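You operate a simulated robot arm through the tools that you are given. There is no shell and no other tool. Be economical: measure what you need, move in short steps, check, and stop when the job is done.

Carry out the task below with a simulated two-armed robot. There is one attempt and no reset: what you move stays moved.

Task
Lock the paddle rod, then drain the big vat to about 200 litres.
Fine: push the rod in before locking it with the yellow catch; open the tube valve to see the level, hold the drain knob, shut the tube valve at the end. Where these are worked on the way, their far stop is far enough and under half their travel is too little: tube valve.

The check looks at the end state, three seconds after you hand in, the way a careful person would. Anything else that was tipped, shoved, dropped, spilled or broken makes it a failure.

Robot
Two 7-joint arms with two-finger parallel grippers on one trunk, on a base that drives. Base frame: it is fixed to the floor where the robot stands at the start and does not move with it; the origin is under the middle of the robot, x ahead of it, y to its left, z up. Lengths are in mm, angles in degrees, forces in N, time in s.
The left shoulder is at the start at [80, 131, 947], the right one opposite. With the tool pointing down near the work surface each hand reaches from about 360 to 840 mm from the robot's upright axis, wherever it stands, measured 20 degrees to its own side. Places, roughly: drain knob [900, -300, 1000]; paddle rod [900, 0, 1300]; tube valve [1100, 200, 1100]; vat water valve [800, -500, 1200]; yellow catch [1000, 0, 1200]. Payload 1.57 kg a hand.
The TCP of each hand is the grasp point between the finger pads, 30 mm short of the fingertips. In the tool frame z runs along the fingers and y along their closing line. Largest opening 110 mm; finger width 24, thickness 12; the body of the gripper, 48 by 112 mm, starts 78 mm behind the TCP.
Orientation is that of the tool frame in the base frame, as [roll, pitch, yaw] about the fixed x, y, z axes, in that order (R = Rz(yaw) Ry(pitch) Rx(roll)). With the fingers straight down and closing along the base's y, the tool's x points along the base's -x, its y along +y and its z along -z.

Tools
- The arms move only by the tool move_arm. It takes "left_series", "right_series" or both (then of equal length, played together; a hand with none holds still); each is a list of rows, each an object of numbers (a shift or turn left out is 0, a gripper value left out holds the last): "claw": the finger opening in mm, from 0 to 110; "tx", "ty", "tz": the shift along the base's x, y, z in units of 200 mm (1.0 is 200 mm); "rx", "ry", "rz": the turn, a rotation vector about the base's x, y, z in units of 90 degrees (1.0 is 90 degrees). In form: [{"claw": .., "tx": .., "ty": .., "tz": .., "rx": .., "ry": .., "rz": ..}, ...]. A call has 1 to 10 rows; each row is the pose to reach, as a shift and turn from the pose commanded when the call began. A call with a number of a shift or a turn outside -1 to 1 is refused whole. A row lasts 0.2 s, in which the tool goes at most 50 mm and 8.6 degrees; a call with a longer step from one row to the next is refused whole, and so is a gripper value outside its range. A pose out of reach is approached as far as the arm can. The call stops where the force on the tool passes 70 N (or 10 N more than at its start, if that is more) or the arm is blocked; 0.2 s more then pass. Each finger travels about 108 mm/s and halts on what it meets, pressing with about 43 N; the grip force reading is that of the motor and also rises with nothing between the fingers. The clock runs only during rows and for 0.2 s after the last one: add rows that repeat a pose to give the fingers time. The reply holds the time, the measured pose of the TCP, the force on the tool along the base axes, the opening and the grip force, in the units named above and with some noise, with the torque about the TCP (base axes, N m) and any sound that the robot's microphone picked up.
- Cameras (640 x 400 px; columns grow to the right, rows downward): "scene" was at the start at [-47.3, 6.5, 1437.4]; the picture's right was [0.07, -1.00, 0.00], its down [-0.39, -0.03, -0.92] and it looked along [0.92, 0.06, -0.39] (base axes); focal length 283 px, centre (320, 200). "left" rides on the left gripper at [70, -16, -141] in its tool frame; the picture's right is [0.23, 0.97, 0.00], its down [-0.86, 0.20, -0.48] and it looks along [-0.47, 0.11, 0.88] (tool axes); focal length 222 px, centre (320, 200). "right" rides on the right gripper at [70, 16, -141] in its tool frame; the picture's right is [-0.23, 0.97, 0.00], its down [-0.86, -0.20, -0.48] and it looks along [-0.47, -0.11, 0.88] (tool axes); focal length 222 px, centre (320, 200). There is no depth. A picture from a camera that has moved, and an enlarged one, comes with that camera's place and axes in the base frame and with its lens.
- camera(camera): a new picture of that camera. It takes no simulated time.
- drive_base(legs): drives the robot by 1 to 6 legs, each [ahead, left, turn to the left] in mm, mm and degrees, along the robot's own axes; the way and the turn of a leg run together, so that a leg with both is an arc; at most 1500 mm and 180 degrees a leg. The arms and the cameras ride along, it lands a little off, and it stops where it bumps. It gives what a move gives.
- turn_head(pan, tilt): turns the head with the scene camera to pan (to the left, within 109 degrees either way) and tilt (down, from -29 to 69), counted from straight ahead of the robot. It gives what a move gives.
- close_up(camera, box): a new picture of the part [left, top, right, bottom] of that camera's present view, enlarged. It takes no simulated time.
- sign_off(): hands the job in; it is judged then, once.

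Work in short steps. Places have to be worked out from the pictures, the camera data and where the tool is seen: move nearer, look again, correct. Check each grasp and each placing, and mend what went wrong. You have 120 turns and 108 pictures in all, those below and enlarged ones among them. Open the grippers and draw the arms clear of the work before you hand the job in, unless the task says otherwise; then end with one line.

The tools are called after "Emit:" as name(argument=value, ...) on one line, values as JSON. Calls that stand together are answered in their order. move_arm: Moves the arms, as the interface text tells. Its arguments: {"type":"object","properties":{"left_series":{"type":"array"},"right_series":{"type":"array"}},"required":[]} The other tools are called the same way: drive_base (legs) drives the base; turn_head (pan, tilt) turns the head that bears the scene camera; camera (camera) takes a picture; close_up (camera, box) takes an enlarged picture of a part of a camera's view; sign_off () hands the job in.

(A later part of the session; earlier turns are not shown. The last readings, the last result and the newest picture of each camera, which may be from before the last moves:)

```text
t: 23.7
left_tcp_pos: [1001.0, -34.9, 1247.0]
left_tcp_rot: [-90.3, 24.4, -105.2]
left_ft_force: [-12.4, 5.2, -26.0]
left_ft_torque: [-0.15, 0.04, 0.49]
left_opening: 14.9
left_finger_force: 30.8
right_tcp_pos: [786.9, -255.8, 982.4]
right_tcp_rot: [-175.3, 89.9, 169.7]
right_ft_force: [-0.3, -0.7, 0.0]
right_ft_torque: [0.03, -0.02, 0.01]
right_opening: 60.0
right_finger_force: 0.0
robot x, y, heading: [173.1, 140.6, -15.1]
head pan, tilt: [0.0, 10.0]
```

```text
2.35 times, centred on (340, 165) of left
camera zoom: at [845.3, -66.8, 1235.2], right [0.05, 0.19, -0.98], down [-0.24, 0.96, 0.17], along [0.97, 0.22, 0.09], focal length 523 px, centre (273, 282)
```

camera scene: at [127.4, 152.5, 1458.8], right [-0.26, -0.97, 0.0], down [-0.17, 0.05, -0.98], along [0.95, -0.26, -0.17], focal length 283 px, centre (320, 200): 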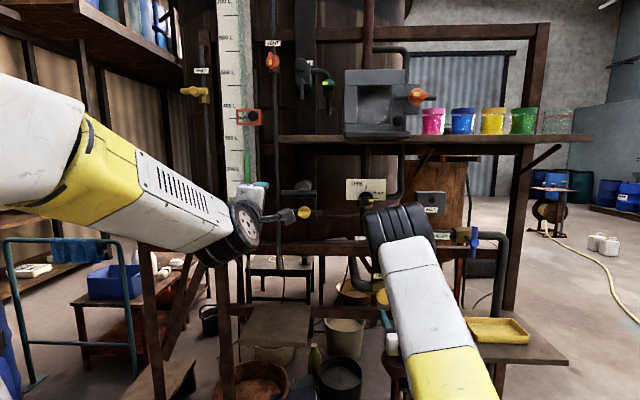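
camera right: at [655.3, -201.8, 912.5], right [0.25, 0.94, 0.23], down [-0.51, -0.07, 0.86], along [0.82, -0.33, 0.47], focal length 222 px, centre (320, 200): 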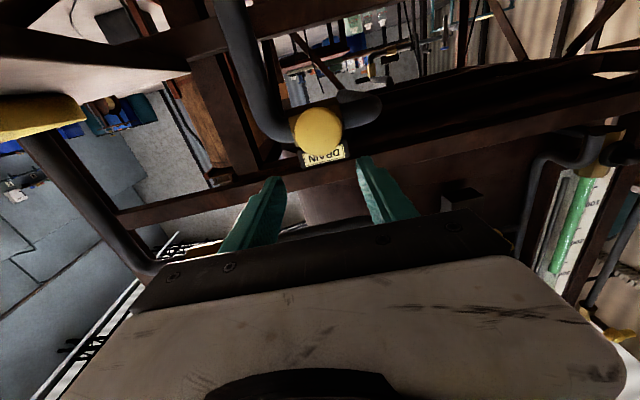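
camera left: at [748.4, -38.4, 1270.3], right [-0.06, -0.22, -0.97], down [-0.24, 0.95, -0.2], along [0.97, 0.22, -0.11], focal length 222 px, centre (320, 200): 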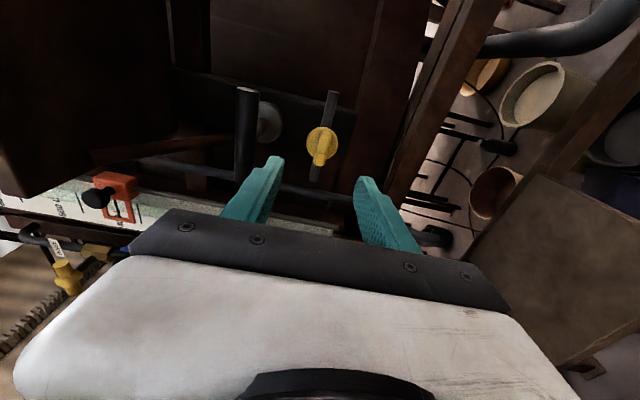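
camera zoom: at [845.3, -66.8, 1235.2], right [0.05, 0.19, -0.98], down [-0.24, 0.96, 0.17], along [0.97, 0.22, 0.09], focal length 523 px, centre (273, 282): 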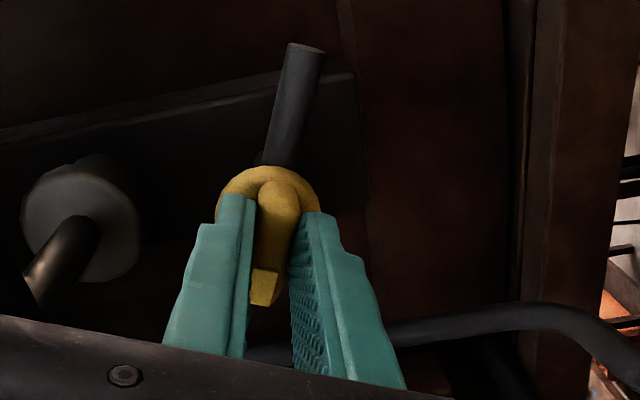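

The catch turns with the hand; reaction says the hand should drift a bit down. Continue turning 34° more with that correction.

Emit:
move_arm(left_series=[{"rx": 0.087, "ry": -0.023, "tz": -0.02, "ty": 0.005, "tx": -0.01}, {"rx": 0.174, "ry": -0.047, "tz": -0.028, "ty": 0.01, "tx": -0.01}, {"rx": 0.261, "ry": -0.07, "tz": -0.033, "ty": 0.015, "tx": -0.01}, {"rx": 0.348, "ry": -0.093, "tz": -0.037, "ty": 0.02, "tx": -0.01}])

Emit:
close_up(camera="left", box=[220, 80, 460, 250])

```text
t: 24.7
left_tcp_pos: [999.7, -30.0, 1247.9]
left_tcp_rot: [-89.2, 56.8, -104.4]
left_ft_force: [11.5, -3.1, -1.0]
left_ft_torque: [-0.28, -0.74, 0.19]
left_opening: 15.2
left_finger_force: 30.9
right_tcp_pos: [787.0, -254.4, 982.5]
right_tcp_rot: [177.1, 89.9, 161.9]
right_ft_force: [0.4, 0.2, -0.8]
right_ft_torque: [0.01, 0.01, -0.04]
right_opening: 60.2
right_finger_force: 0.0
robot x, y, heading: [176.3, 140.2, -15.2]
head pan, tilt: [0.0, 10.0]
```

```text
2.35 times, centred on (340, 165) of left
camera zoom: at [849.0, -44.8, 1197.3], right [0.18, 0.66, -0.72], down [-0.3, 0.74, 0.6], along [0.94, 0.11, 0.34], focal length 523 px, centre (273, 282)
```

zoom: 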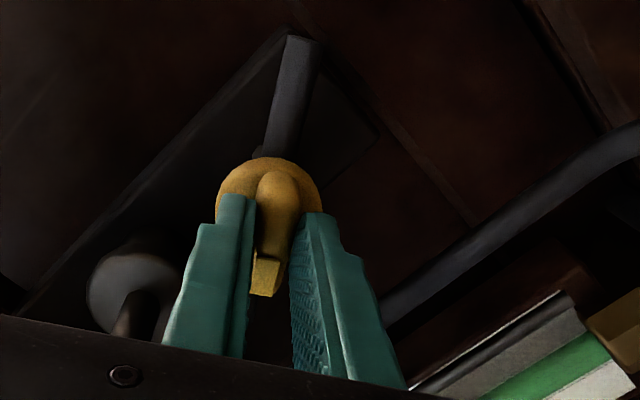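

Turning well. Continue another 33°.

Emit:
move_arm(left_series=[{"rx": 0.087, "ry": -0.023, "tz": -0.003, "ty": 0.007}, {"rx": 0.174, "ry": -0.047, "tz": -0.005, "ty": 0.014}, {"rx": 0.261, "ry": -0.07, "tz": -0.007, "ty": 0.02}, {"rx": 0.348, "ry": -0.093, "tz": -0.008, "ty": 0.025}])

Emit:
close_up(camera="left", box=[220, 80, 460, 250])

```text
t: 25.7
left_tcp_pos: [998.0, -27.7, 1245.6]
left_tcp_rot: [-74.9, 89.2, -90.2]
left_ft_force: [12.2, -10.4, 18.7]
left_ft_torque: [-0.18, -0.63, -0.39]
left_opening: 15.2
left_finger_force: 30.5
right_tcp_pos: [786.6, -256.4, 982.5]
right_tcp_rot: [157.3, 89.9, 142.2]
right_ft_force: [0.0, -0.2, 0.2]
right_ft_torque: [0.0, 0.01, -0.01]
right_opening: 59.8
right_finger_force: 0.0
robot x, y, heading: [167.7, 136.7, -14.9]
head pan, tilt: [0.0, 10.0]
```

```text
2.35 times, centred on (340, 165) of left
camera zoom: at [856.8, -8.4, 1175.8], right [0.26, 0.94, -0.24], down [-0.41, 0.33, 0.85], along [0.88, -0.12, 0.47], focal length 523 px, centre (273, 282)
```

zoom: 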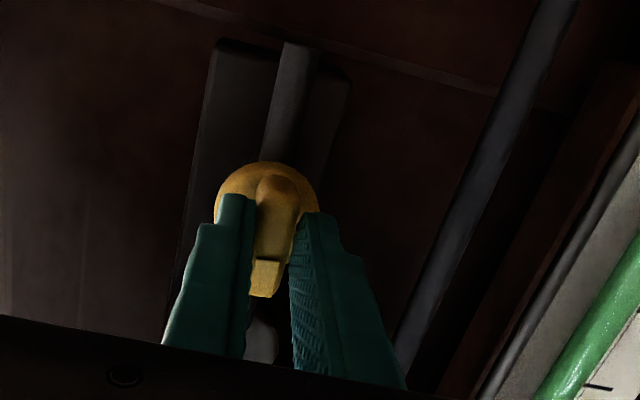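

Bar is now vertical (~90°). Nudge 7° further to feel the stop.

Emit:
move_arm(left_series=[{"rx": 0.08, "ry": -0.021, "tz": 0.015, "ty": -0.01}, {"rx": 0.08, "ry": -0.021, "tz": 0.015, "ty": -0.01}])

```text
t: 26.3
left_tcp_pos: [998.0, -27.1, 1244.3]
left_tcp_rot: [92.4, 83.4, 77.3]
left_ft_force: [-2.2, 1.3, 6.6]
left_ft_torque: [-1.04, -0.34, -0.2]
left_opening: 17.8
left_finger_force: 32.5
right_tcp_pos: [786.4, -255.7, 983.7]
right_tcp_rot: [176.7, 90.0, 161.6]
right_ft_force: [0.0, 0.3, -0.3]
right_ft_torque: [0.05, 0.0, 0.01]
right_opening: 60.0
right_finger_force: 0.1
robot x, y, heading: [171.5, 143.2, -15.3]
head pan, tilt: [0.0, 10.0]
```

Torque rose and the fingers were pried wider: the stop is reached. Undo the nudge, release, back off and look.

Emit:
move_arm(left_series=[{"rx": -0.06, "ry": 0.016}, {"rx": -0.06, "ry": 0.016, "claw": 35}, {"rx": -0.06, "ry": 0.016, "claw": 60}, {"rx": -0.06, "ry": 0.016, "tx": -0.2, "ty": 0.053}, {"rx": -0.06, "ry": 0.016, "tx": -0.4, "ty": 0.107}, {"rx": -0.06, "ry": 0.016, "tx": -0.6, "ty": 0.16}])

Emit:
camera(camera="left")

Emit:
close_up(camera="left", box=[220, 80, 460, 250])

```text
t: 27.7
left_tcp_pos: [880.3, 3.7, 1247.3]
left_tcp_rot: [95.3, 89.1, 80.1]
left_ft_force: [-0.3, -1.3, -0.7]
left_ft_torque: [-0.02, -0.04, 0.02]
left_opening: 59.9
left_finger_force: 0.1
right_tcp_pos: [787.7, -255.8, 982.1]
right_tcp_rot: [173.5, 90.0, 158.3]
right_ft_force: [-0.7, 0.1, -0.7]
right_ft_torque: [-0.01, 0.0, 0.02]
right_opening: 60.0
right_finger_force: 0.1
robot x, y, heading: [168.6, 144.5, -15.4]
head pan, tilt: [0.0, 10.0]
```

```text
65 pictures are left
camera left: at [738.2, 24.2, 1177.5], right [0.25, 0.94, -0.21], down [-0.41, 0.3, 0.86], along [0.87, -0.13, 0.47], focal length 222 px, centre (320, 200)
```

left: 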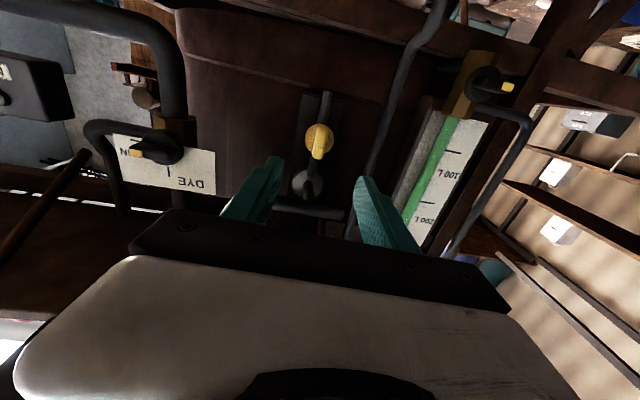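

```text
2.35 times, centred on (340, 165) of left
camera zoom: at [738.2, 24.2, 1177.5], right [0.25, 0.94, -0.21], down [-0.41, 0.3, 0.86], along [0.87, -0.13, 0.47], focal length 523 px, centre (273, 282)
```

zoom: 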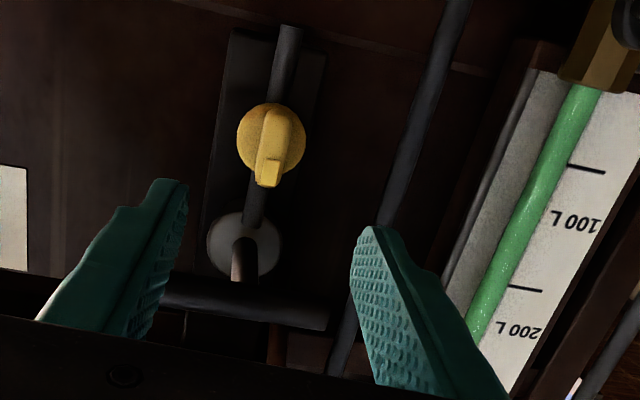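

The catch bar now stands in front of the collar: locked. Tube valve triangulates to ≈[1135,150,1134]. Move the left hand in front of it, rolling back to vertical-closing.

Emit:
move_arm(left_series=[{"tx": 0.0, "ty": 0.09, "tz": -0.06, "rx": -0.087, "ry": 0.023}, {"tx": 0.0, "ty": 0.19, "tz": -0.12, "rx": -0.174, "ry": 0.047}, {"tx": 0.05, "ty": 0.28, "tz": -0.18, "rx": -0.261, "ry": 0.07}, {"tx": 0.1, "ty": 0.38, "tz": -0.24, "rx": -0.348, "ry": 0.093}, {"tx": 0.15, "ty": 0.47, "tz": -0.3, "rx": -0.435, "ry": 0.117}, {"tx": 0.2, "ty": 0.57, "tz": -0.36, "rx": -0.522, "ry": 0.14}, {"tx": 0.25, "ty": 0.66, "tz": -0.42, "rx": -0.609, "ry": 0.163}, {"tx": 0.3, "ty": 0.76, "tz": -0.48, "rx": -0.696, "ry": 0.186}, {"tx": 0.35, "ty": 0.86, "tz": -0.53, "rx": -0.783, "ry": 0.21}, {"tx": 0.35, "ty": 0.95, "tz": -0.565, "rx": -0.87, "ry": 0.233}])

Emit:
camera(camera="left")

```text
t: 29.9
left_tcp_pos: [948.8, 194.5, 1133.0]
left_tcp_rot: [-89.9, 9.7, -105.1]
left_ft_force: [-0.5, -0.5, 0.4]
left_ft_torque: [0.01, -0.01, 0.04]
left_opening: 59.9
left_finger_force: 0.0
right_tcp_pos: [787.3, -256.6, 982.6]
right_tcp_rot: [165.6, 89.8, 150.3]
right_ft_force: [-0.2, -0.4, 0.2]
right_ft_torque: [-0.02, 0.02, 0.02]
right_opening: 60.1
right_finger_force: 0.1
robot x, y, heading: [174.5, 138.6, -15.0]
head pan, tilt: [0.0, 10.0]
```

```text
63 pictures are left
camera left: at [792.9, 160.8, 1138.0], right [-0.01, -0.06, -1.0], down [-0.23, 0.97, -0.05], along [0.97, 0.23, -0.03], focal length 222 px, centre (320, 200)
```

left: 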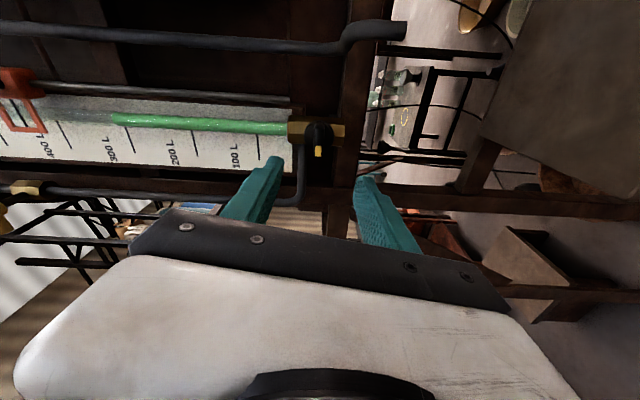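

Knob at about [1133,147,1135]. Advance 115 mm along the approach, finishing the roll, and look.

Emit:
move_arm(left_series=[{"tx": 0.18, "ty": -0.045, "tz": 0.01, "rx": -0.05, "ry": 0.013}, {"tx": 0.36, "ty": -0.09, "tz": 0.01, "rx": -0.1, "ry": 0.027}, {"tx": 0.55, "ty": -0.14, "tz": 0.01, "rx": -0.105, "ry": 0.028, "claw": 46}])

Emit:
close_up(camera="left", box=[220, 80, 460, 250])

```text
t: 30.7
left_tcp_pos: [1059.4, 166.7, 1133.2]
left_tcp_rot: [-89.9, 0.0, -105.1]
left_ft_force: [0.0, 0.1, -0.2]
left_ft_torque: [0.01, 0.02, 0.0]
left_opening: 46.0
left_finger_force: 0.1
right_tcp_pos: [787.5, -255.3, 982.6]
right_tcp_rot: [-5.8, 89.9, -20.9]
right_ft_force: [0.3, 0.7, 0.0]
right_ft_torque: [-0.02, 0.01, 0.01]
right_opening: 60.1
right_finger_force: 0.1
robot x, y, heading: [170.5, 138.1, -15.0]
head pan, tilt: [0.0, 10.0]
```

```text
2.35 times, centred on (340, 165) of left
camera zoom: at [903.8, 133.7, 1150.3], right [-0.06, -0.22, -0.97], down [-0.24, 0.95, -0.2], along [0.97, 0.22, -0.11], focal length 523 px, centre (273, 282)
```

zoom: 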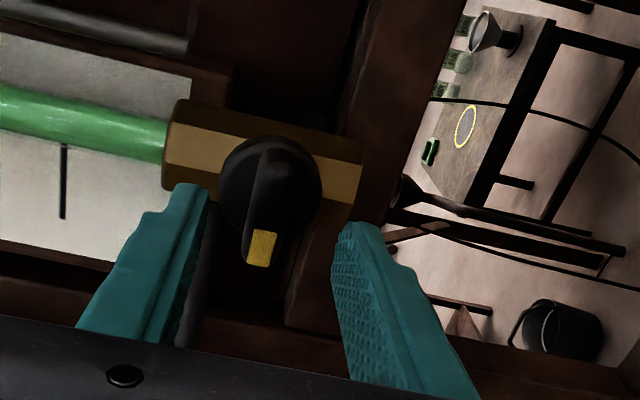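

Nearly centred. Advance 19 mm, close on the wing.

Emit:
move_arm(left_series=[{"tx": 0.045, "ty": -0.02}, {"tx": 0.09, "ty": -0.034}, {"tx": 0.09, "ty": -0.034, "claw": 25}, {"tx": 0.09, "ty": -0.034, "claw": 3}, {"tx": 0.09, "ty": -0.034, "claw": 3}, {"tx": 0.09, "ty": -0.034, "claw": 3}])

Emit:
close_up(camera="left", box=[220, 80, 460, 250])

Emit:
camera(camera="scene")

```text
t: 32.1
left_tcp_pos: [1077.9, 158.6, 1135.1]
left_tcp_rot: [-89.7, 0.1, -105.1]
left_ft_force: [5.3, -0.7, 9.2]
left_ft_torque: [-0.04, 0.04, 0.02]
left_opening: 14.9
left_finger_force: 30.6
right_tcp_pos: [787.8, -256.6, 982.2]
right_tcp_rot: [173.4, 89.9, 158.4]
right_ft_force: [-0.4, 1.0, -0.4]
right_ft_torque: [-0.05, -0.02, 0.0]
right_opening: 60.1
right_finger_force: 0.1
robot x, y, heading: [169.6, 142.0, -15.1]
head pan, tilt: [0.0, 10.0]
```

```text
2.35 times, centred on (340, 165) of left
camera zoom: at [922.4, 127.1, 1151.3], right [-0.05, -0.22, -0.97], down [-0.24, 0.95, -0.2], along [0.97, 0.22, -0.1], focal length 523 px, centre (273, 282)
```

zoom: 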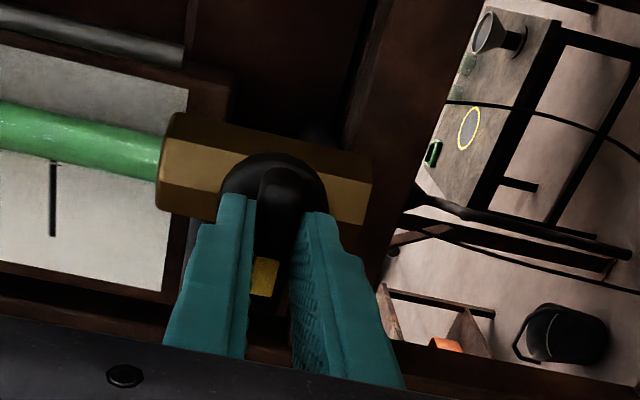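

```text
60 pictures are left
camera scene: at [127.3, 152.4, 1458.8], right [-0.26, -0.97, 0.0], down [-0.17, 0.05, -0.98], along [0.95, -0.26, -0.17], focal length 283 px, centre (320, 200)
```

scene: 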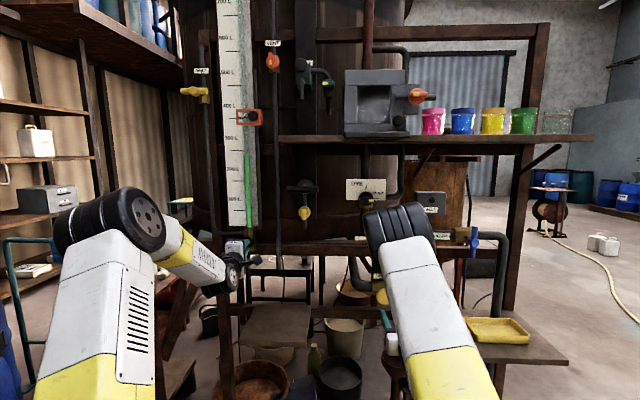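

Gripped (15 mm); the sight tube stays visible. Try turning tip-up by 24° gently.

Emit:
move_arm(left_series=[{"rx": 0.087, "ry": -0.023}, {"rx": 0.174, "ry": -0.047}, {"rx": 0.261, "ry": -0.07}])

Emit:
close_up(camera="left", box=[220, 80, 460, 250])

Emit:
close_up(camera="scene", box=[190, 60, 340, 260])

```text
t: 32.9
left_tcp_pos: [1076.9, 159.1, 1134.2]
left_tcp_rot: [-89.7, 24.4, -104.9]
left_ft_force: [12.3, 2.3, 11.7]
left_ft_torque: [-1.73, 0.53, 0.22]
left_opening: 26.3
left_finger_force: 37.2
right_tcp_pos: [786.3, -256.3, 982.6]
right_tcp_rot: [-172.3, 89.9, 172.6]
right_ft_force: [0.2, 0.3, 0.1]
right_ft_torque: [0.0, 0.0, -0.02]
right_opening: 59.9
right_finger_force: 0.0
robot x, y, heading: [172.6, 143.3, -14.9]
head pan, tilt: [0.0, 10.0]
```

```text
2.35 times, centred on (340, 165) of left
camera zoom: at [921.7, 127.7, 1121.2], right [0.05, 0.19, -0.98], down [-0.24, 0.96, 0.17], along [0.97, 0.23, 0.1], focal length 523 px, centre (273, 282)
```

zoom: 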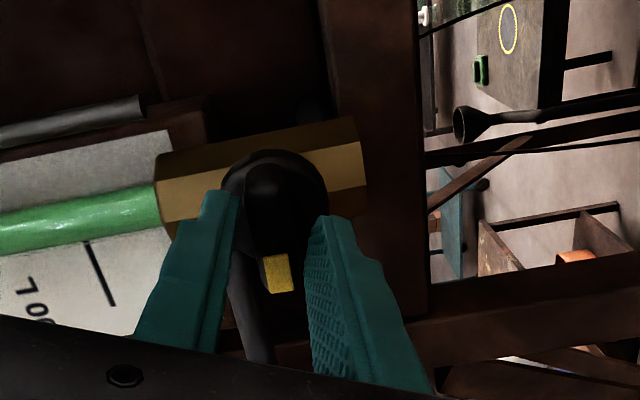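

```text
2.00 times, centred on (265, 160) of scene
camera zoom: at [127.6, 152.7, 1458.9], right [-0.26, -0.97, 0.0], down [-0.17, 0.05, -0.98], along [0.95, -0.26, -0.17], focal length 567 px, centre (430, 280)
```

zoom: 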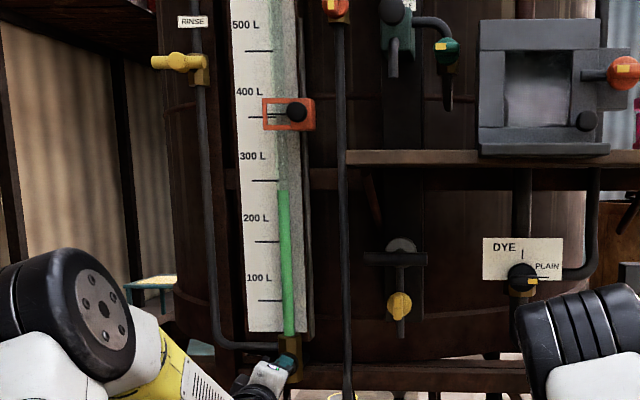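

Blocked that way (torque 1.7, fingers pried). Turn back and then the other way (tip down).

Emit:
move_arm(left_series=[{"rx": -0.087, "ry": 0.023}, {"rx": -0.174, "ry": 0.047}, {"rx": -0.261, "ry": 0.07}, {"rx": -0.348, "ry": 0.093}, {"rx": -0.435, "ry": 0.117}, {"rx": -0.522, "ry": 0.14}])

Emit:
close_up(camera="left", box=[220, 80, 460, 250])

```text
t: 34.3
left_tcp_pos: [1075.9, 156.7, 1137.1]
left_tcp_rot: [-89.7, -24.3, -105.3]
left_ft_force: [2.5, -6.7, 20.5]
left_ft_torque: [0.02, -0.45, -0.59]
left_opening: 15.2
left_finger_force: 30.0
right_tcp_pos: [786.6, -255.8, 983.2]
right_tcp_rot: [128.3, 90.0, 113.2]
right_ft_force: [0.0, -0.5, 0.2]
right_ft_torque: [-0.03, 0.01, 0.0]
right_opening: 59.8
right_finger_force: 0.1
robot x, y, heading: [168.6, 139.0, -15.1]
head pan, tilt: [0.0, 10.0]
```

```text
2.35 times, centred on (340, 165) of left
camera zoom: at [923.7, 138.2, 1180.6], right [-0.15, -0.59, -0.79], down [-0.28, 0.8, -0.54], along [0.95, 0.14, -0.28], focal length 523 px, centre (273, 282)
```

zoom: 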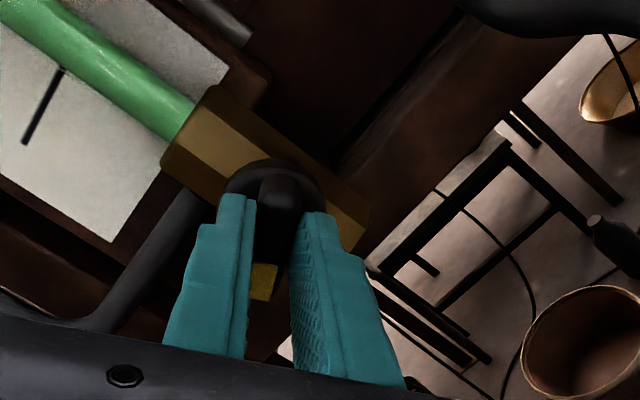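

It turns this way. Continue another 33° with a little upward drift.

Emit:
move_arm(left_series=[{"rx": -0.087, "ry": 0.023, "tz": 0.02, "ty": 0.006}, {"rx": -0.174, "ry": 0.047, "tz": 0.024, "ty": 0.01}, {"rx": -0.261, "ry": 0.07, "tz": 0.028, "ty": 0.014}, {"rx": -0.348, "ry": 0.093, "tz": 0.03, "ty": 0.018}])

Emit:
close_up(camera="scene", box=[190, 60, 340, 260])

```text
t: 35.3
left_tcp_pos: [1076.4, 160.4, 1138.4]
left_tcp_rot: [-90.1, -56.7, -105.0]
left_ft_force: [9.7, -19.1, 6.8]
left_ft_torque: [-0.11, -0.26, -0.81]
left_opening: 15.5
left_finger_force: 31.0
right_tcp_pos: [786.7, -255.8, 981.5]
right_tcp_rot: [151.2, 90.0, 135.9]
right_ft_force: [-0.3, 0.0, 0.0]
right_ft_torque: [-0.02, 0.02, 0.01]
right_opening: 60.0
right_finger_force: 0.1
robot x, y, heading: [172.7, 139.2, -14.8]
head pan, tilt: [0.0, 10.0]
```

```text
2.00 times, centred on (265, 160) of scene
camera zoom: at [127.7, 151.5, 1458.9], right [-0.26, -0.97, 0.0], down [-0.17, 0.05, -0.98], along [0.95, -0.26, -0.17], focal length 567 px, centre (430, 280)
```

zoom: 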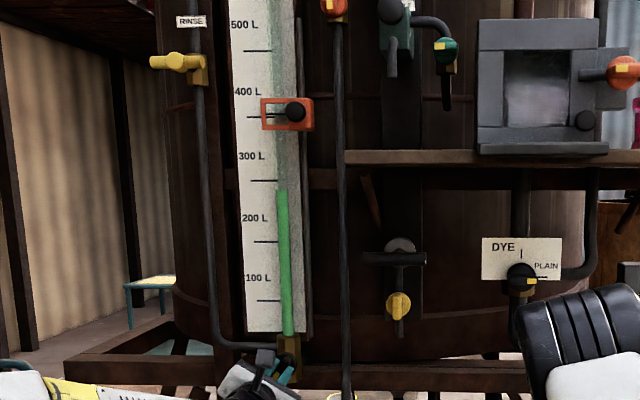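

Continue turning to the far stop.

Emit:
move_arm(left_series=[{"rx": -0.087, "ry": 0.023, "ty": -0.01}, {"rx": -0.174, "ry": 0.047, "ty": -0.01, "tz": 0.002}, {"rx": -0.261, "ry": 0.07, "ty": -0.005, "tz": 0.004}, {"rx": -0.348, "ry": 0.093, "ty": 0, "tz": 0.005}])

Emit:
close_up(camera="scene", box=[190, 60, 340, 260])

Emit:
close_up(camera="left", box=[220, 80, 460, 250])

```text
t: 36.3
left_tcp_pos: [1077.0, 162.1, 1139.7]
left_tcp_rot: [-99.7, -89.3, -95.2]
left_ft_force: [-6.5, -10.6, -7.5]
left_ft_torque: [0.18, 0.66, -0.58]
left_opening: 15.3
left_finger_force: 31.0
right_tcp_pos: [788.4, -256.1, 982.6]
right_tcp_rot: [157.1, 89.9, 141.8]
right_ft_force: [-0.1, 0.9, 0.1]
right_ft_torque: [0.02, 0.0, 0.0]
right_opening: 60.0
right_finger_force: 0.0
robot x, y, heading: [174.4, 141.5, -15.2]
head pan, tilt: [0.0, 10.0]
```

```text
2.00 times, centred on (265, 160) of scene
camera zoom: at [127.3, 152.0, 1458.9], right [-0.26, -0.97, 0.0], down [-0.17, 0.05, -0.98], along [0.95, -0.26, -0.17], focal length 567 px, centre (430, 280)
```

zoom: 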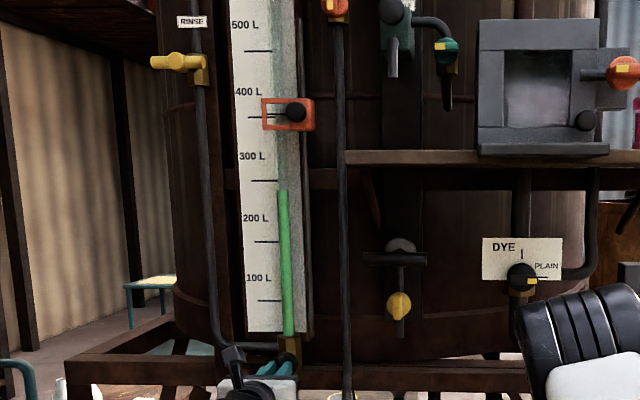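

```text
2.35 times, centred on (340, 165) of left
camera zoom: at [943.4, 212.2, 1210.8], right [-0.25, -0.94, 0.21], down [-0.51, -0.06, -0.86], along [0.82, -0.32, -0.47], focal length 523 px, centre (273, 282)
```

zoom: 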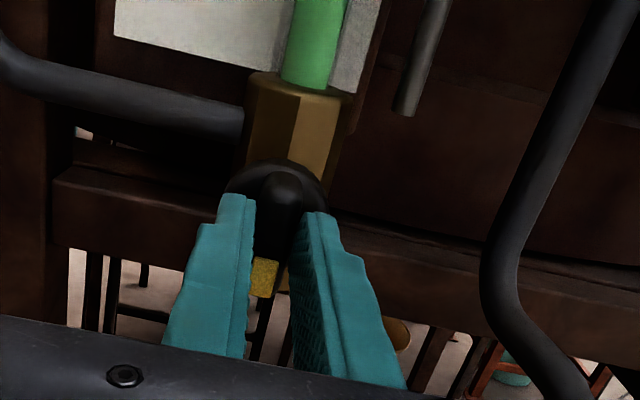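

Valve is at ~90°. Nudge 7° more to feel the stop and let time pass, and look at the level.

Emit:
move_arm(left_series=[{"rx": -0.04, "ry": 0.01}, {"rx": -0.08, "ry": 0.021}, {"rx": -0.08, "ry": 0.021}, {"rx": -0.08, "ry": 0.021}, {"rx": -0.04, "ry": 0.01}, {"rx": 0, "ry": 0}, {"rx": 0, "ry": 0}])

Emit:
close_up(camera="scene", box=[190, 60, 340, 260])

```text
t: 37.9
left_tcp_pos: [1077.6, 162.8, 1141.0]
left_tcp_rot: [-85.8, -89.1, -108.9]
left_ft_force: [-15.0, -8.5, -9.9]
left_ft_torque: [-0.13, 0.01, -0.59]
left_opening: 15.3
left_finger_force: 31.3
right_tcp_pos: [787.4, -256.5, 983.4]
right_tcp_rot: [-24.3, 90.0, -39.5]
right_ft_force: [-0.3, 0.2, 0.4]
right_ft_torque: [-0.02, -0.02, 0.01]
right_opening: 60.2
right_finger_force: 0.0
robot x, y, heading: [168.7, 136.8, -15.3]
head pan, tilt: [0.0, 10.0]
```

```text
2.00 times, centred on (265, 160) of scene
camera zoom: at [127.1, 152.1, 1458.8], right [-0.26, -0.97, 0.0], down [-0.17, 0.05, -0.98], along [0.95, -0.26, -0.17], focal length 567 px, centre (430, 280)
```

zoom: 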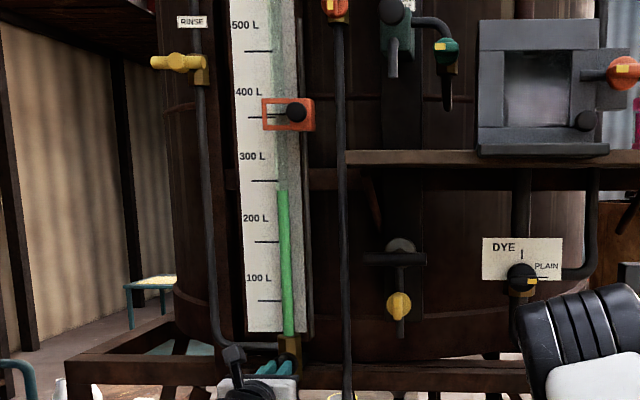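

Tube shows ~283 L with its valve open. Now the right hand: close its fingers and bring it just in front of the drain knob.

Emit:
move_arm(right_series=[{"claw": 0, "tx": 0.1, "ty": -0.02, "tz": -0.03}, {"claw": 0, "tx": 0.2, "ty": -0.04, "tz": -0.075}, {"claw": 0, "tx": 0.3, "ty": -0.06, "tz": -0.075}, {"claw": 0, "tx": 0.36, "ty": -0.075, "tz": -0.075}])

Emit:
camera(camera="right")

```text
t: 38.9
left_tcp_pos: [1077.8, 162.3, 1141.3]
left_tcp_rot: [-85.9, -89.1, -109.0]
left_ft_force: [-16.9, -7.3, -9.9]
left_ft_torque: [0.06, 0.46, -0.53]
left_opening: 15.7
left_finger_force: 30.7
right_tcp_pos: [859.0, -271.1, 968.6]
right_tcp_rot: [-43.7, 89.9, -58.8]
right_ft_force: [0.0, 0.2, -0.1]
right_ft_torque: [0.03, -0.01, 0.0]
right_opening: 0.0
right_finger_force: 21.5
robot x, y, heading: [169.4, 142.1, -15.2]
head pan, tilt: [0.0, 10.0]
```

```text
52 pictures are left
camera right: at [727.9, -217.2, 898.0], right [0.25, 0.94, 0.23], down [-0.51, -0.07, 0.86], along [0.82, -0.33, 0.47], focal length 222 px, centre (320, 200)
```

right: 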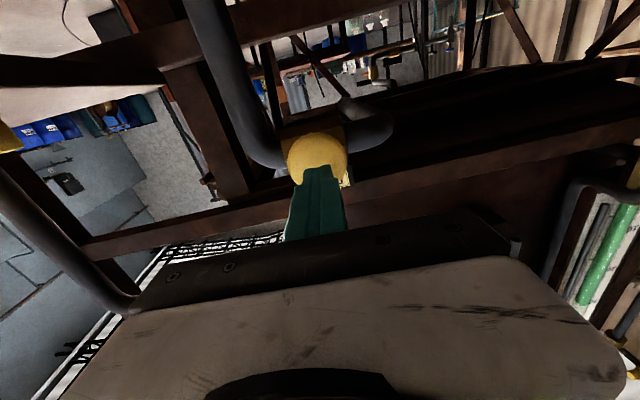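

Lined up with the knob. Push forward in small steps, watching the force.

Emit:
move_arm(right_series=[{"tx": 0.08, "ty": -0.02}, {"tx": 0.16, "ty": -0.043}, {"tx": 0.2, "ty": -0.053}, {"tx": 0.24, "ty": -0.064}, {"tx": 0.28, "ty": -0.075}])

Emit:
close_up(camera="right", box=[240, 100, 400, 220])

Emit:
close_up(camera="scene", box=[220, 110, 300, 210])

```text
t: 40.0
left_tcp_pos: [1077.2, 161.2, 1141.4]
left_tcp_rot: [-83.8, -89.1, -111.0]
left_ft_force: [6.7, -1.1, 0.9]
left_ft_torque: [0.13, 0.43, -0.37]
left_opening: 15.2
left_finger_force: 31.1
right_tcp_pos: [904.6, -283.2, 967.3]
right_tcp_rot: [175.2, 89.9, 160.0]
right_ft_force: [-34.6, 13.0, 9.8]
right_ft_torque: [-0.12, -0.37, 0.03]
right_opening: 0.1
right_finger_force: 21.4
robot x, y, heading: [170.6, 139.1, -15.3]
head pan, tilt: [0.0, 10.0]
stopped in row 5 (right hand): the force on the tool passed its limit at 82 N (the readings are from after the stop); the commanded pose is now the measured one
```

```text
3.33 times, centred on (320, 160) of right
camera zoom: at [772.2, -229.9, 896.9], right [0.26, 0.94, 0.23], down [-0.51, -0.07, 0.86], along [0.82, -0.34, 0.46], focal length 740 px, centre (320, 333)
```

zoom: 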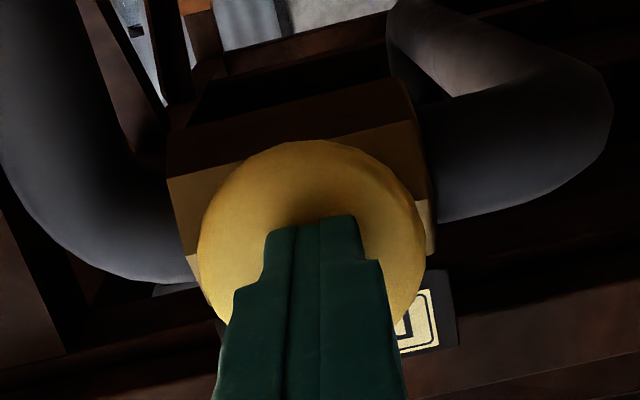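

```text
4.00 times, centred on (260, 160) of scene
camera zoom: at [125.2, 153.6, 1458.8], right [-0.26, -0.96, 0.0], down [-0.17, 0.05, -0.98], along [0.95, -0.26, -0.17], focal length 1134 px, centre (560, 360)
```

zoom: 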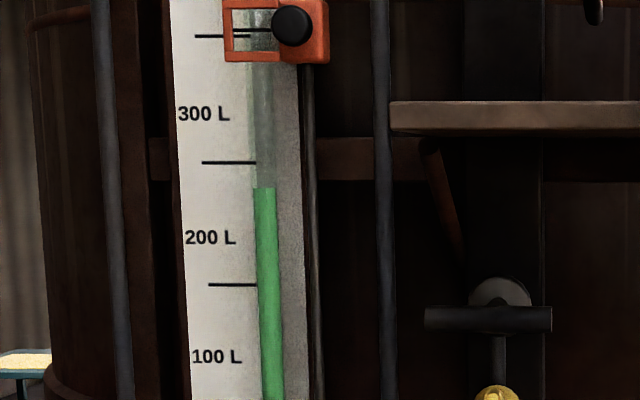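

Knob met a stop (82 N peak, 35 N now). Wait a second holding it and see whether the level falls.

Emit:
move_arm(right_series=[{"tx": 0.01, "ty": -0.003}, {"tx": 0.01, "ty": -0.003}, {"tx": 0.01, "ty": -0.003}, {"tx": 0.01, "ty": -0.003}, {"tx": 0.01, "ty": -0.003}])

Emit:
close_up(camera="scene", box=[220, 110, 300, 210])

```text
t: 40.6
left_tcp_pos: [1076.9, 162.3, 1140.9]
left_tcp_rot: [-83.3, -89.1, -111.7]
left_ft_force: [1.5, -0.2, 1.0]
left_ft_torque: [0.14, 0.4, -0.22]
left_opening: 15.5
left_finger_force: 31.3
right_tcp_pos: [904.5, -283.9, 967.1]
right_tcp_rot: [174.1, 89.8, 158.8]
right_ft_force: [-33.7, 13.4, 10.4]
right_ft_torque: [-0.17, -0.37, 0.02]
right_opening: 0.0
right_finger_force: 21.3
robot x, y, heading: [171.1, 139.6, -15.3]
head pan, tilt: [0.0, 10.0]
stopped in row 2 (right hand): the force on the tool passed its limit at 71 N (the readings are from after the stop); the commanded pose is now the measured one
```

```text
4.00 times, centred on (260, 160) of scene
camera zoom: at [124.7, 153.9, 1458.8], right [-0.26, -0.96, 0.0], down [-0.17, 0.05, -0.98], along [0.95, -0.26, -0.17], focal length 1134 px, centre (560, 360)
```

zoom: 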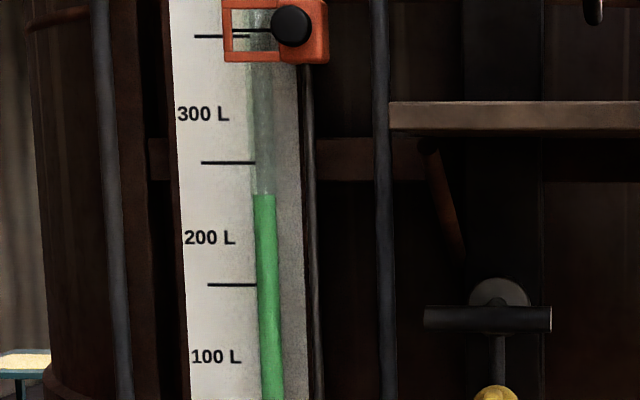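

Level falls (≈274 L, ~8 L/s). Hold the position.

Emit:
move_arm(right_series=[{"tx": 0}, {"tx": 0}, {"tx": 0}, {"tx": 0}, {"tx": 0}, {"tx": 0}, {"tx": 0}, {"tx": 0}, {"tx": 0}, {"tx": 0}])

Emit:
close_up(camera="scene", box=[220, 110, 300, 210])

```text
t: 42.8
left_tcp_pos: [1076.7, 161.9, 1141.3]
left_tcp_rot: [-83.6, -89.2, -111.4]
left_ft_force: [13.4, -3.0, -0.5]
left_ft_torque: [0.03, 0.02, -0.23]
left_opening: 15.2
left_finger_force: 30.7
right_tcp_pos: [904.3, -284.3, 967.6]
right_tcp_rot: [177.5, 89.8, 162.4]
right_ft_force: [-53.3, 20.8, 14.8]
right_ft_torque: [-0.19, -0.59, 0.06]
right_opening: 0.1
right_finger_force: 21.0
robot x, y, heading: [172.5, 138.0, -15.4]
head pan, tilt: [0.0, 10.0]
```

```text
4.00 times, centred on (260, 160) of scene
camera zoom: at [124.5, 154.0, 1458.8], right [-0.26, -0.96, 0.0], down [-0.17, 0.05, -0.99], along [0.95, -0.26, -0.17], focal length 1134 px, centre (560, 360)
```

zoom: 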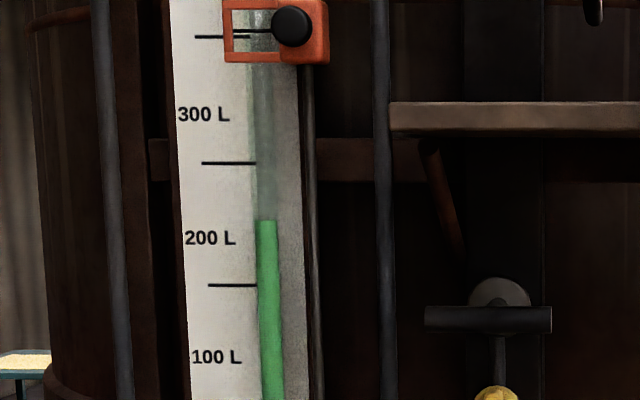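

≈252 L, ~10 L/s. Hold 2.2 s more.

Emit:
move_arm(right_series=[{"tx": 0}, {"tx": 0}, {"tx": 0}, {"tx": 0}, {"tx": 0}, {"tx": 0}, {"tx": 0}, {"tx": 0}, {"tx": 0}, {"tx": 0}])

Emit:
close_up(camera="scene", box=[220, 110, 300, 210])

```text
t: 45.0
left_tcp_pos: [1077.9, 162.2, 1141.2]
left_tcp_rot: [-83.7, -89.1, -111.2]
left_ft_force: [11.5, -2.0, -0.6]
left_ft_torque: [0.0, 0.03, -0.24]
left_opening: 15.4
left_finger_force: 31.1
right_tcp_pos: [903.4, -284.9, 967.1]
right_tcp_rot: [176.3, 89.9, 161.0]
right_ft_force: [-53.3, 19.1, 14.2]
right_ft_torque: [-0.2, -0.54, -0.01]
right_opening: 0.0
right_finger_force: 21.3
robot x, y, heading: [172.8, 142.6, -15.1]
head pan, tilt: [0.0, 10.0]
```

```text
4.00 times, centred on (260, 160) of scene
camera zoom: at [124.5, 154.0, 1458.8], right [-0.26, -0.96, 0.0], down [-0.17, 0.05, -0.99], along [0.95, -0.26, -0.17], focal length 1134 px, centre (560, 360)
```

zoom: 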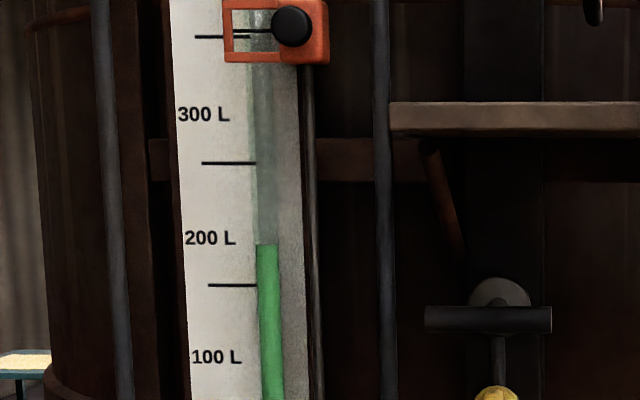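

≈233 L. Hold another 2 s.

Emit:
move_arm(right_series=[{"tx": 0}, {"tx": 0}, {"tx": 0}, {"tx": 0}, {"tx": 0}, {"tx": 0}, {"tx": 0}, {"tx": 0}, {"tx": 0}])

Emit:
close_up(camera="scene", box=[220, 110, 300, 210])

```text
t: 47.0
left_tcp_pos: [1075.6, 162.4, 1140.4]
left_tcp_rot: [-83.7, -89.1, -111.2]
left_ft_force: [8.1, -1.1, -0.9]
left_ft_torque: [0.0, 0.01, -0.22]
left_opening: 15.1
left_finger_force: 30.4
right_tcp_pos: [904.5, -285.2, 966.8]
right_tcp_rot: [176.4, 89.7, 161.2]
right_ft_force: [-51.3, 18.3, 10.9]
right_ft_torque: [-0.15, -0.52, 0.07]
right_opening: 0.2
right_finger_force: 21.3
robot x, y, heading: [171.9, 143.0, -15.4]
head pan, tilt: [0.0, 10.0]
```

```text
4.00 times, centred on (260, 160) of scene
camera zoom: at [124.5, 153.9, 1458.8], right [-0.26, -0.96, 0.0], down [-0.17, 0.05, -0.99], along [0.95, -0.26, -0.17], focal length 1134 px, centre (560, 360)
```

zoom: 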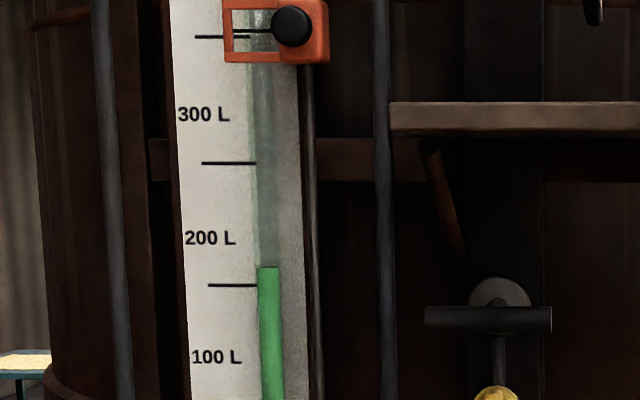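

≈216 L. Hold 1 s more, then release to check for lag.

Emit:
move_arm(right_series=[{"tx": 0}, {"tx": 0}, {"tx": 0}, {"tx": 0}, {"tx": -0.25, "ty": 0.067}])

Emit:
close_up(camera="scene", box=[220, 110, 300, 210])

Emit:
move_arm(right_series=[{"tx": 0}, {"tx": 0}, {"tx": 0}, {"tx": 0}])

Emit:
close_up(camera="scene", box=[240, 150, 272, 190])

```text
refused: row 5 steps farther than a row can; nothing moved
```

```text
4.00 times, centred on (260, 160) of scene
camera zoom: at [124.5, 153.9, 1458.8], right [-0.26, -0.96, 0.0], down [-0.17, 0.05, -0.99], along [0.95, -0.26, -0.17], focal length 1134 px, centre (560, 360)
```

zoom: 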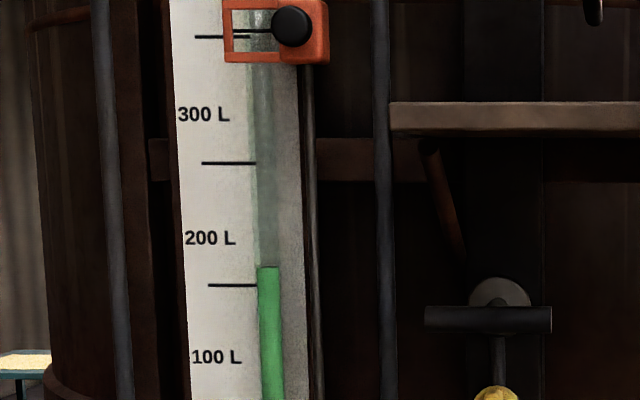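

```text
t: 48.0
left_tcp_pos: [1076.5, 162.2, 1140.7]
left_tcp_rot: [-83.6, -89.2, -111.1]
left_ft_force: [6.3, 0.0, -1.2]
left_ft_torque: [0.04, 0.0, -0.24]
left_opening: 15.3
left_finger_force: 31.4
right_tcp_pos: [904.3, -284.0, 968.0]
right_tcp_rot: [176.3, 89.9, 160.8]
right_ft_force: [-50.0, 19.2, 11.0]
right_ft_torque: [-0.14, -0.51, 0.03]
right_opening: 0.0
right_finger_force: 21.7
robot x, y, heading: [171.4, 138.7, -15.3]
head pan, tilt: [0.0, 10.0]
```

```text
10.00 times, centred on (256, 170) of scene
camera zoom: at [124.5, 153.9, 1458.8], right [-0.26, -0.96, 0.0], down [-0.17, 0.05, -0.99], along [0.95, -0.26, -0.17], focal length 2834 px, centre (960, 500)
```

zoom: 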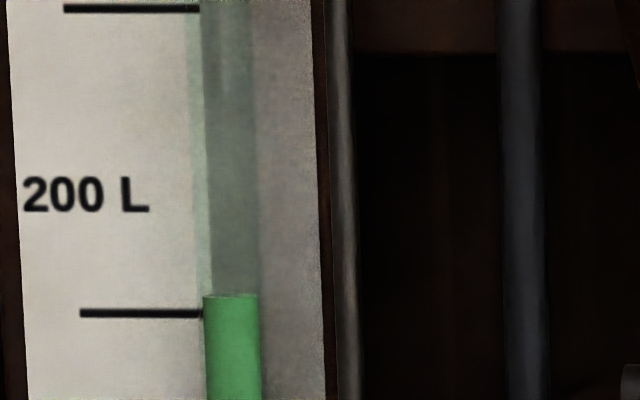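

≈206–209 L. Hold 0.4 s more, then withdraw.

Emit:
move_arm(right_series=[{"tx": 0}, {"tx": -0.22, "ty": 0.059}, {"tx": -0.44, "ty": 0.118}])

Emit:
close_up(camera="scene", box=[240, 150, 272, 190])

Emit:
move_arm(right_series=[{"tx": 0}, {"tx": 0}, {"tx": 0}, {"tx": 0}, {"tx": 0}])

Emit:
close_up(camera="scene", box=[240, 150, 272, 190])

```text
t: 48.8
left_tcp_pos: [1076.0, 162.1, 1141.4]
left_tcp_rot: [-83.8, -89.0, -111.0]
left_ft_force: [-25.5, 7.7, 2.6]
left_ft_torque: [-0.02, -0.04, -0.23]
left_opening: 15.2
left_finger_force: 31.3
right_tcp_pos: [818.5, -261.6, 967.4]
right_tcp_rot: [169.3, 89.8, 154.1]
right_ft_force: [-0.9, 0.1, 0.5]
right_ft_torque: [-0.01, 0.02, -0.06]
right_opening: 0.0
right_finger_force: 21.5
robot x, y, heading: [171.6, 139.4, -15.2]
head pan, tilt: [0.0, 10.0]
```

```text
10.00 times, centred on (256, 170) of scene
camera zoom: at [125.5, 153.3, 1458.8], right [-0.26, -0.96, 0.0], down [-0.17, 0.05, -0.98], along [0.95, -0.26, -0.17], focal length 2834 px, centre (960, 500)
```

zoom: 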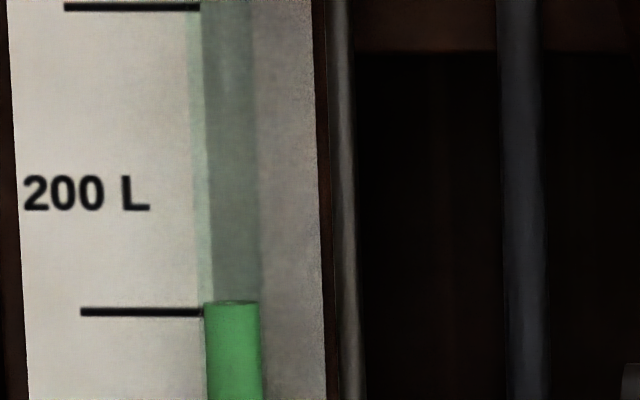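

```text
t: 50.0
left_tcp_pos: [1075.8, 161.9, 1141.1]
left_tcp_rot: [-83.5, -89.1, -111.1]
left_ft_force: [-23.6, 9.3, 5.7]
left_ft_torque: [-0.07, -0.12, -0.19]
left_opening: 15.3
left_finger_force: 31.5
right_tcp_pos: [816.6, -261.5, 966.1]
right_tcp_rot: [173.3, 89.8, 157.9]
right_ft_force: [-0.3, -0.5, 0.8]
right_ft_torque: [0.02, 0.0, -0.01]
right_opening: 0.0
right_finger_force: 21.9
robot x, y, heading: [172.1, 142.0, -15.1]
head pan, tilt: [0.0, 10.0]
```

```text
10.00 times, centred on (256, 170) of scene
camera zoom: at [125.2, 153.4, 1458.8], right [-0.26, -0.96, 0.0], down [-0.17, 0.05, -0.98], along [0.95, -0.26, -0.17], focal length 2834 px, centre (960, 500)
```

zoom: 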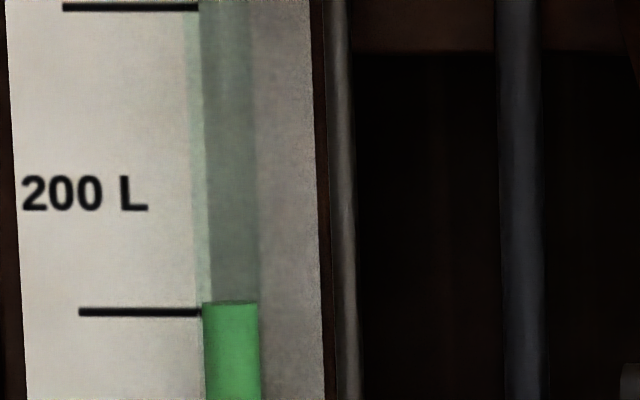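

Level steady at ~203–206 L, no lag. Now shut the tube valve: turn back 90° with the left hand, reversing the drift.

Emit:
move_arm(left_series=[{"rx": 0.087, "ry": -0.023, "tx": -0.01, "tz": -0.002}, {"rx": 0.174, "ry": -0.047, "tx": -0.01, "tz": -0.003}, {"rx": 0.261, "ry": -0.07, "tx": -0.01, "tz": -0.004}, {"rx": 0.348, "ry": -0.093, "tx": -0.01, "tz": -0.005, "ty": -0.004}, {"rx": 0.435, "ry": -0.117, "tx": -0.01, "tz": -0.009, "ty": -0.008}, {"rx": 0.522, "ry": -0.14, "tx": -0.01, "tz": -0.013, "ty": -0.012}, {"rx": 0.609, "ry": -0.163, "tx": -0.01, "tz": -0.017, "ty": -0.016}, {"rx": 0.696, "ry": -0.186, "tx": -0.01, "tz": -0.022, "ty": -0.018}])

Emit:
close_up(camera="left", box=[220, 80, 460, 250])

```text
t: 51.8
left_tcp_pos: [1075.6, 157.7, 1137.2]
left_tcp_rot: [-89.7, -24.1, -104.9]
left_ft_force: [-0.5, -4.0, 13.7]
left_ft_torque: [0.03, -0.19, -0.24]
left_opening: 15.2
left_finger_force: 31.2
right_tcp_pos: [817.2, -262.9, 965.8]
right_tcp_rot: [169.7, 89.7, 154.4]
right_ft_force: [0.2, 0.5, -0.3]
right_ft_torque: [0.02, 0.0, -0.02]
right_opening: 0.3
right_finger_force: 21.6
robot x, y, heading: [172.3, 144.1, -15.4]
head pan, tilt: [0.0, 10.0]
```

```text
2.35 times, centred on (340, 165) of left
camera zoom: at [922.5, 137.8, 1180.9], right [-0.15, -0.59, -0.8], down [-0.28, 0.8, -0.53], along [0.95, 0.14, -0.29], focal length 523 px, centre (273, 282)
```

zoom: 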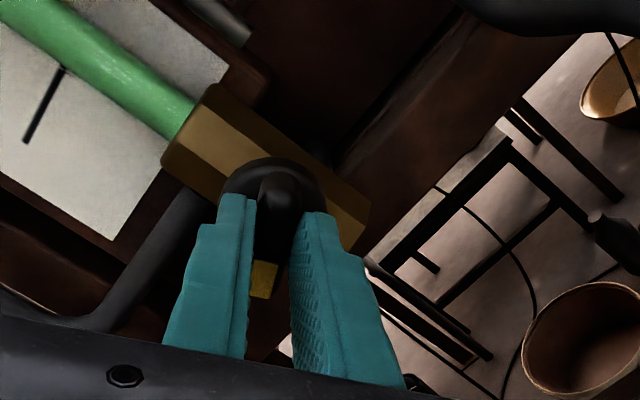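

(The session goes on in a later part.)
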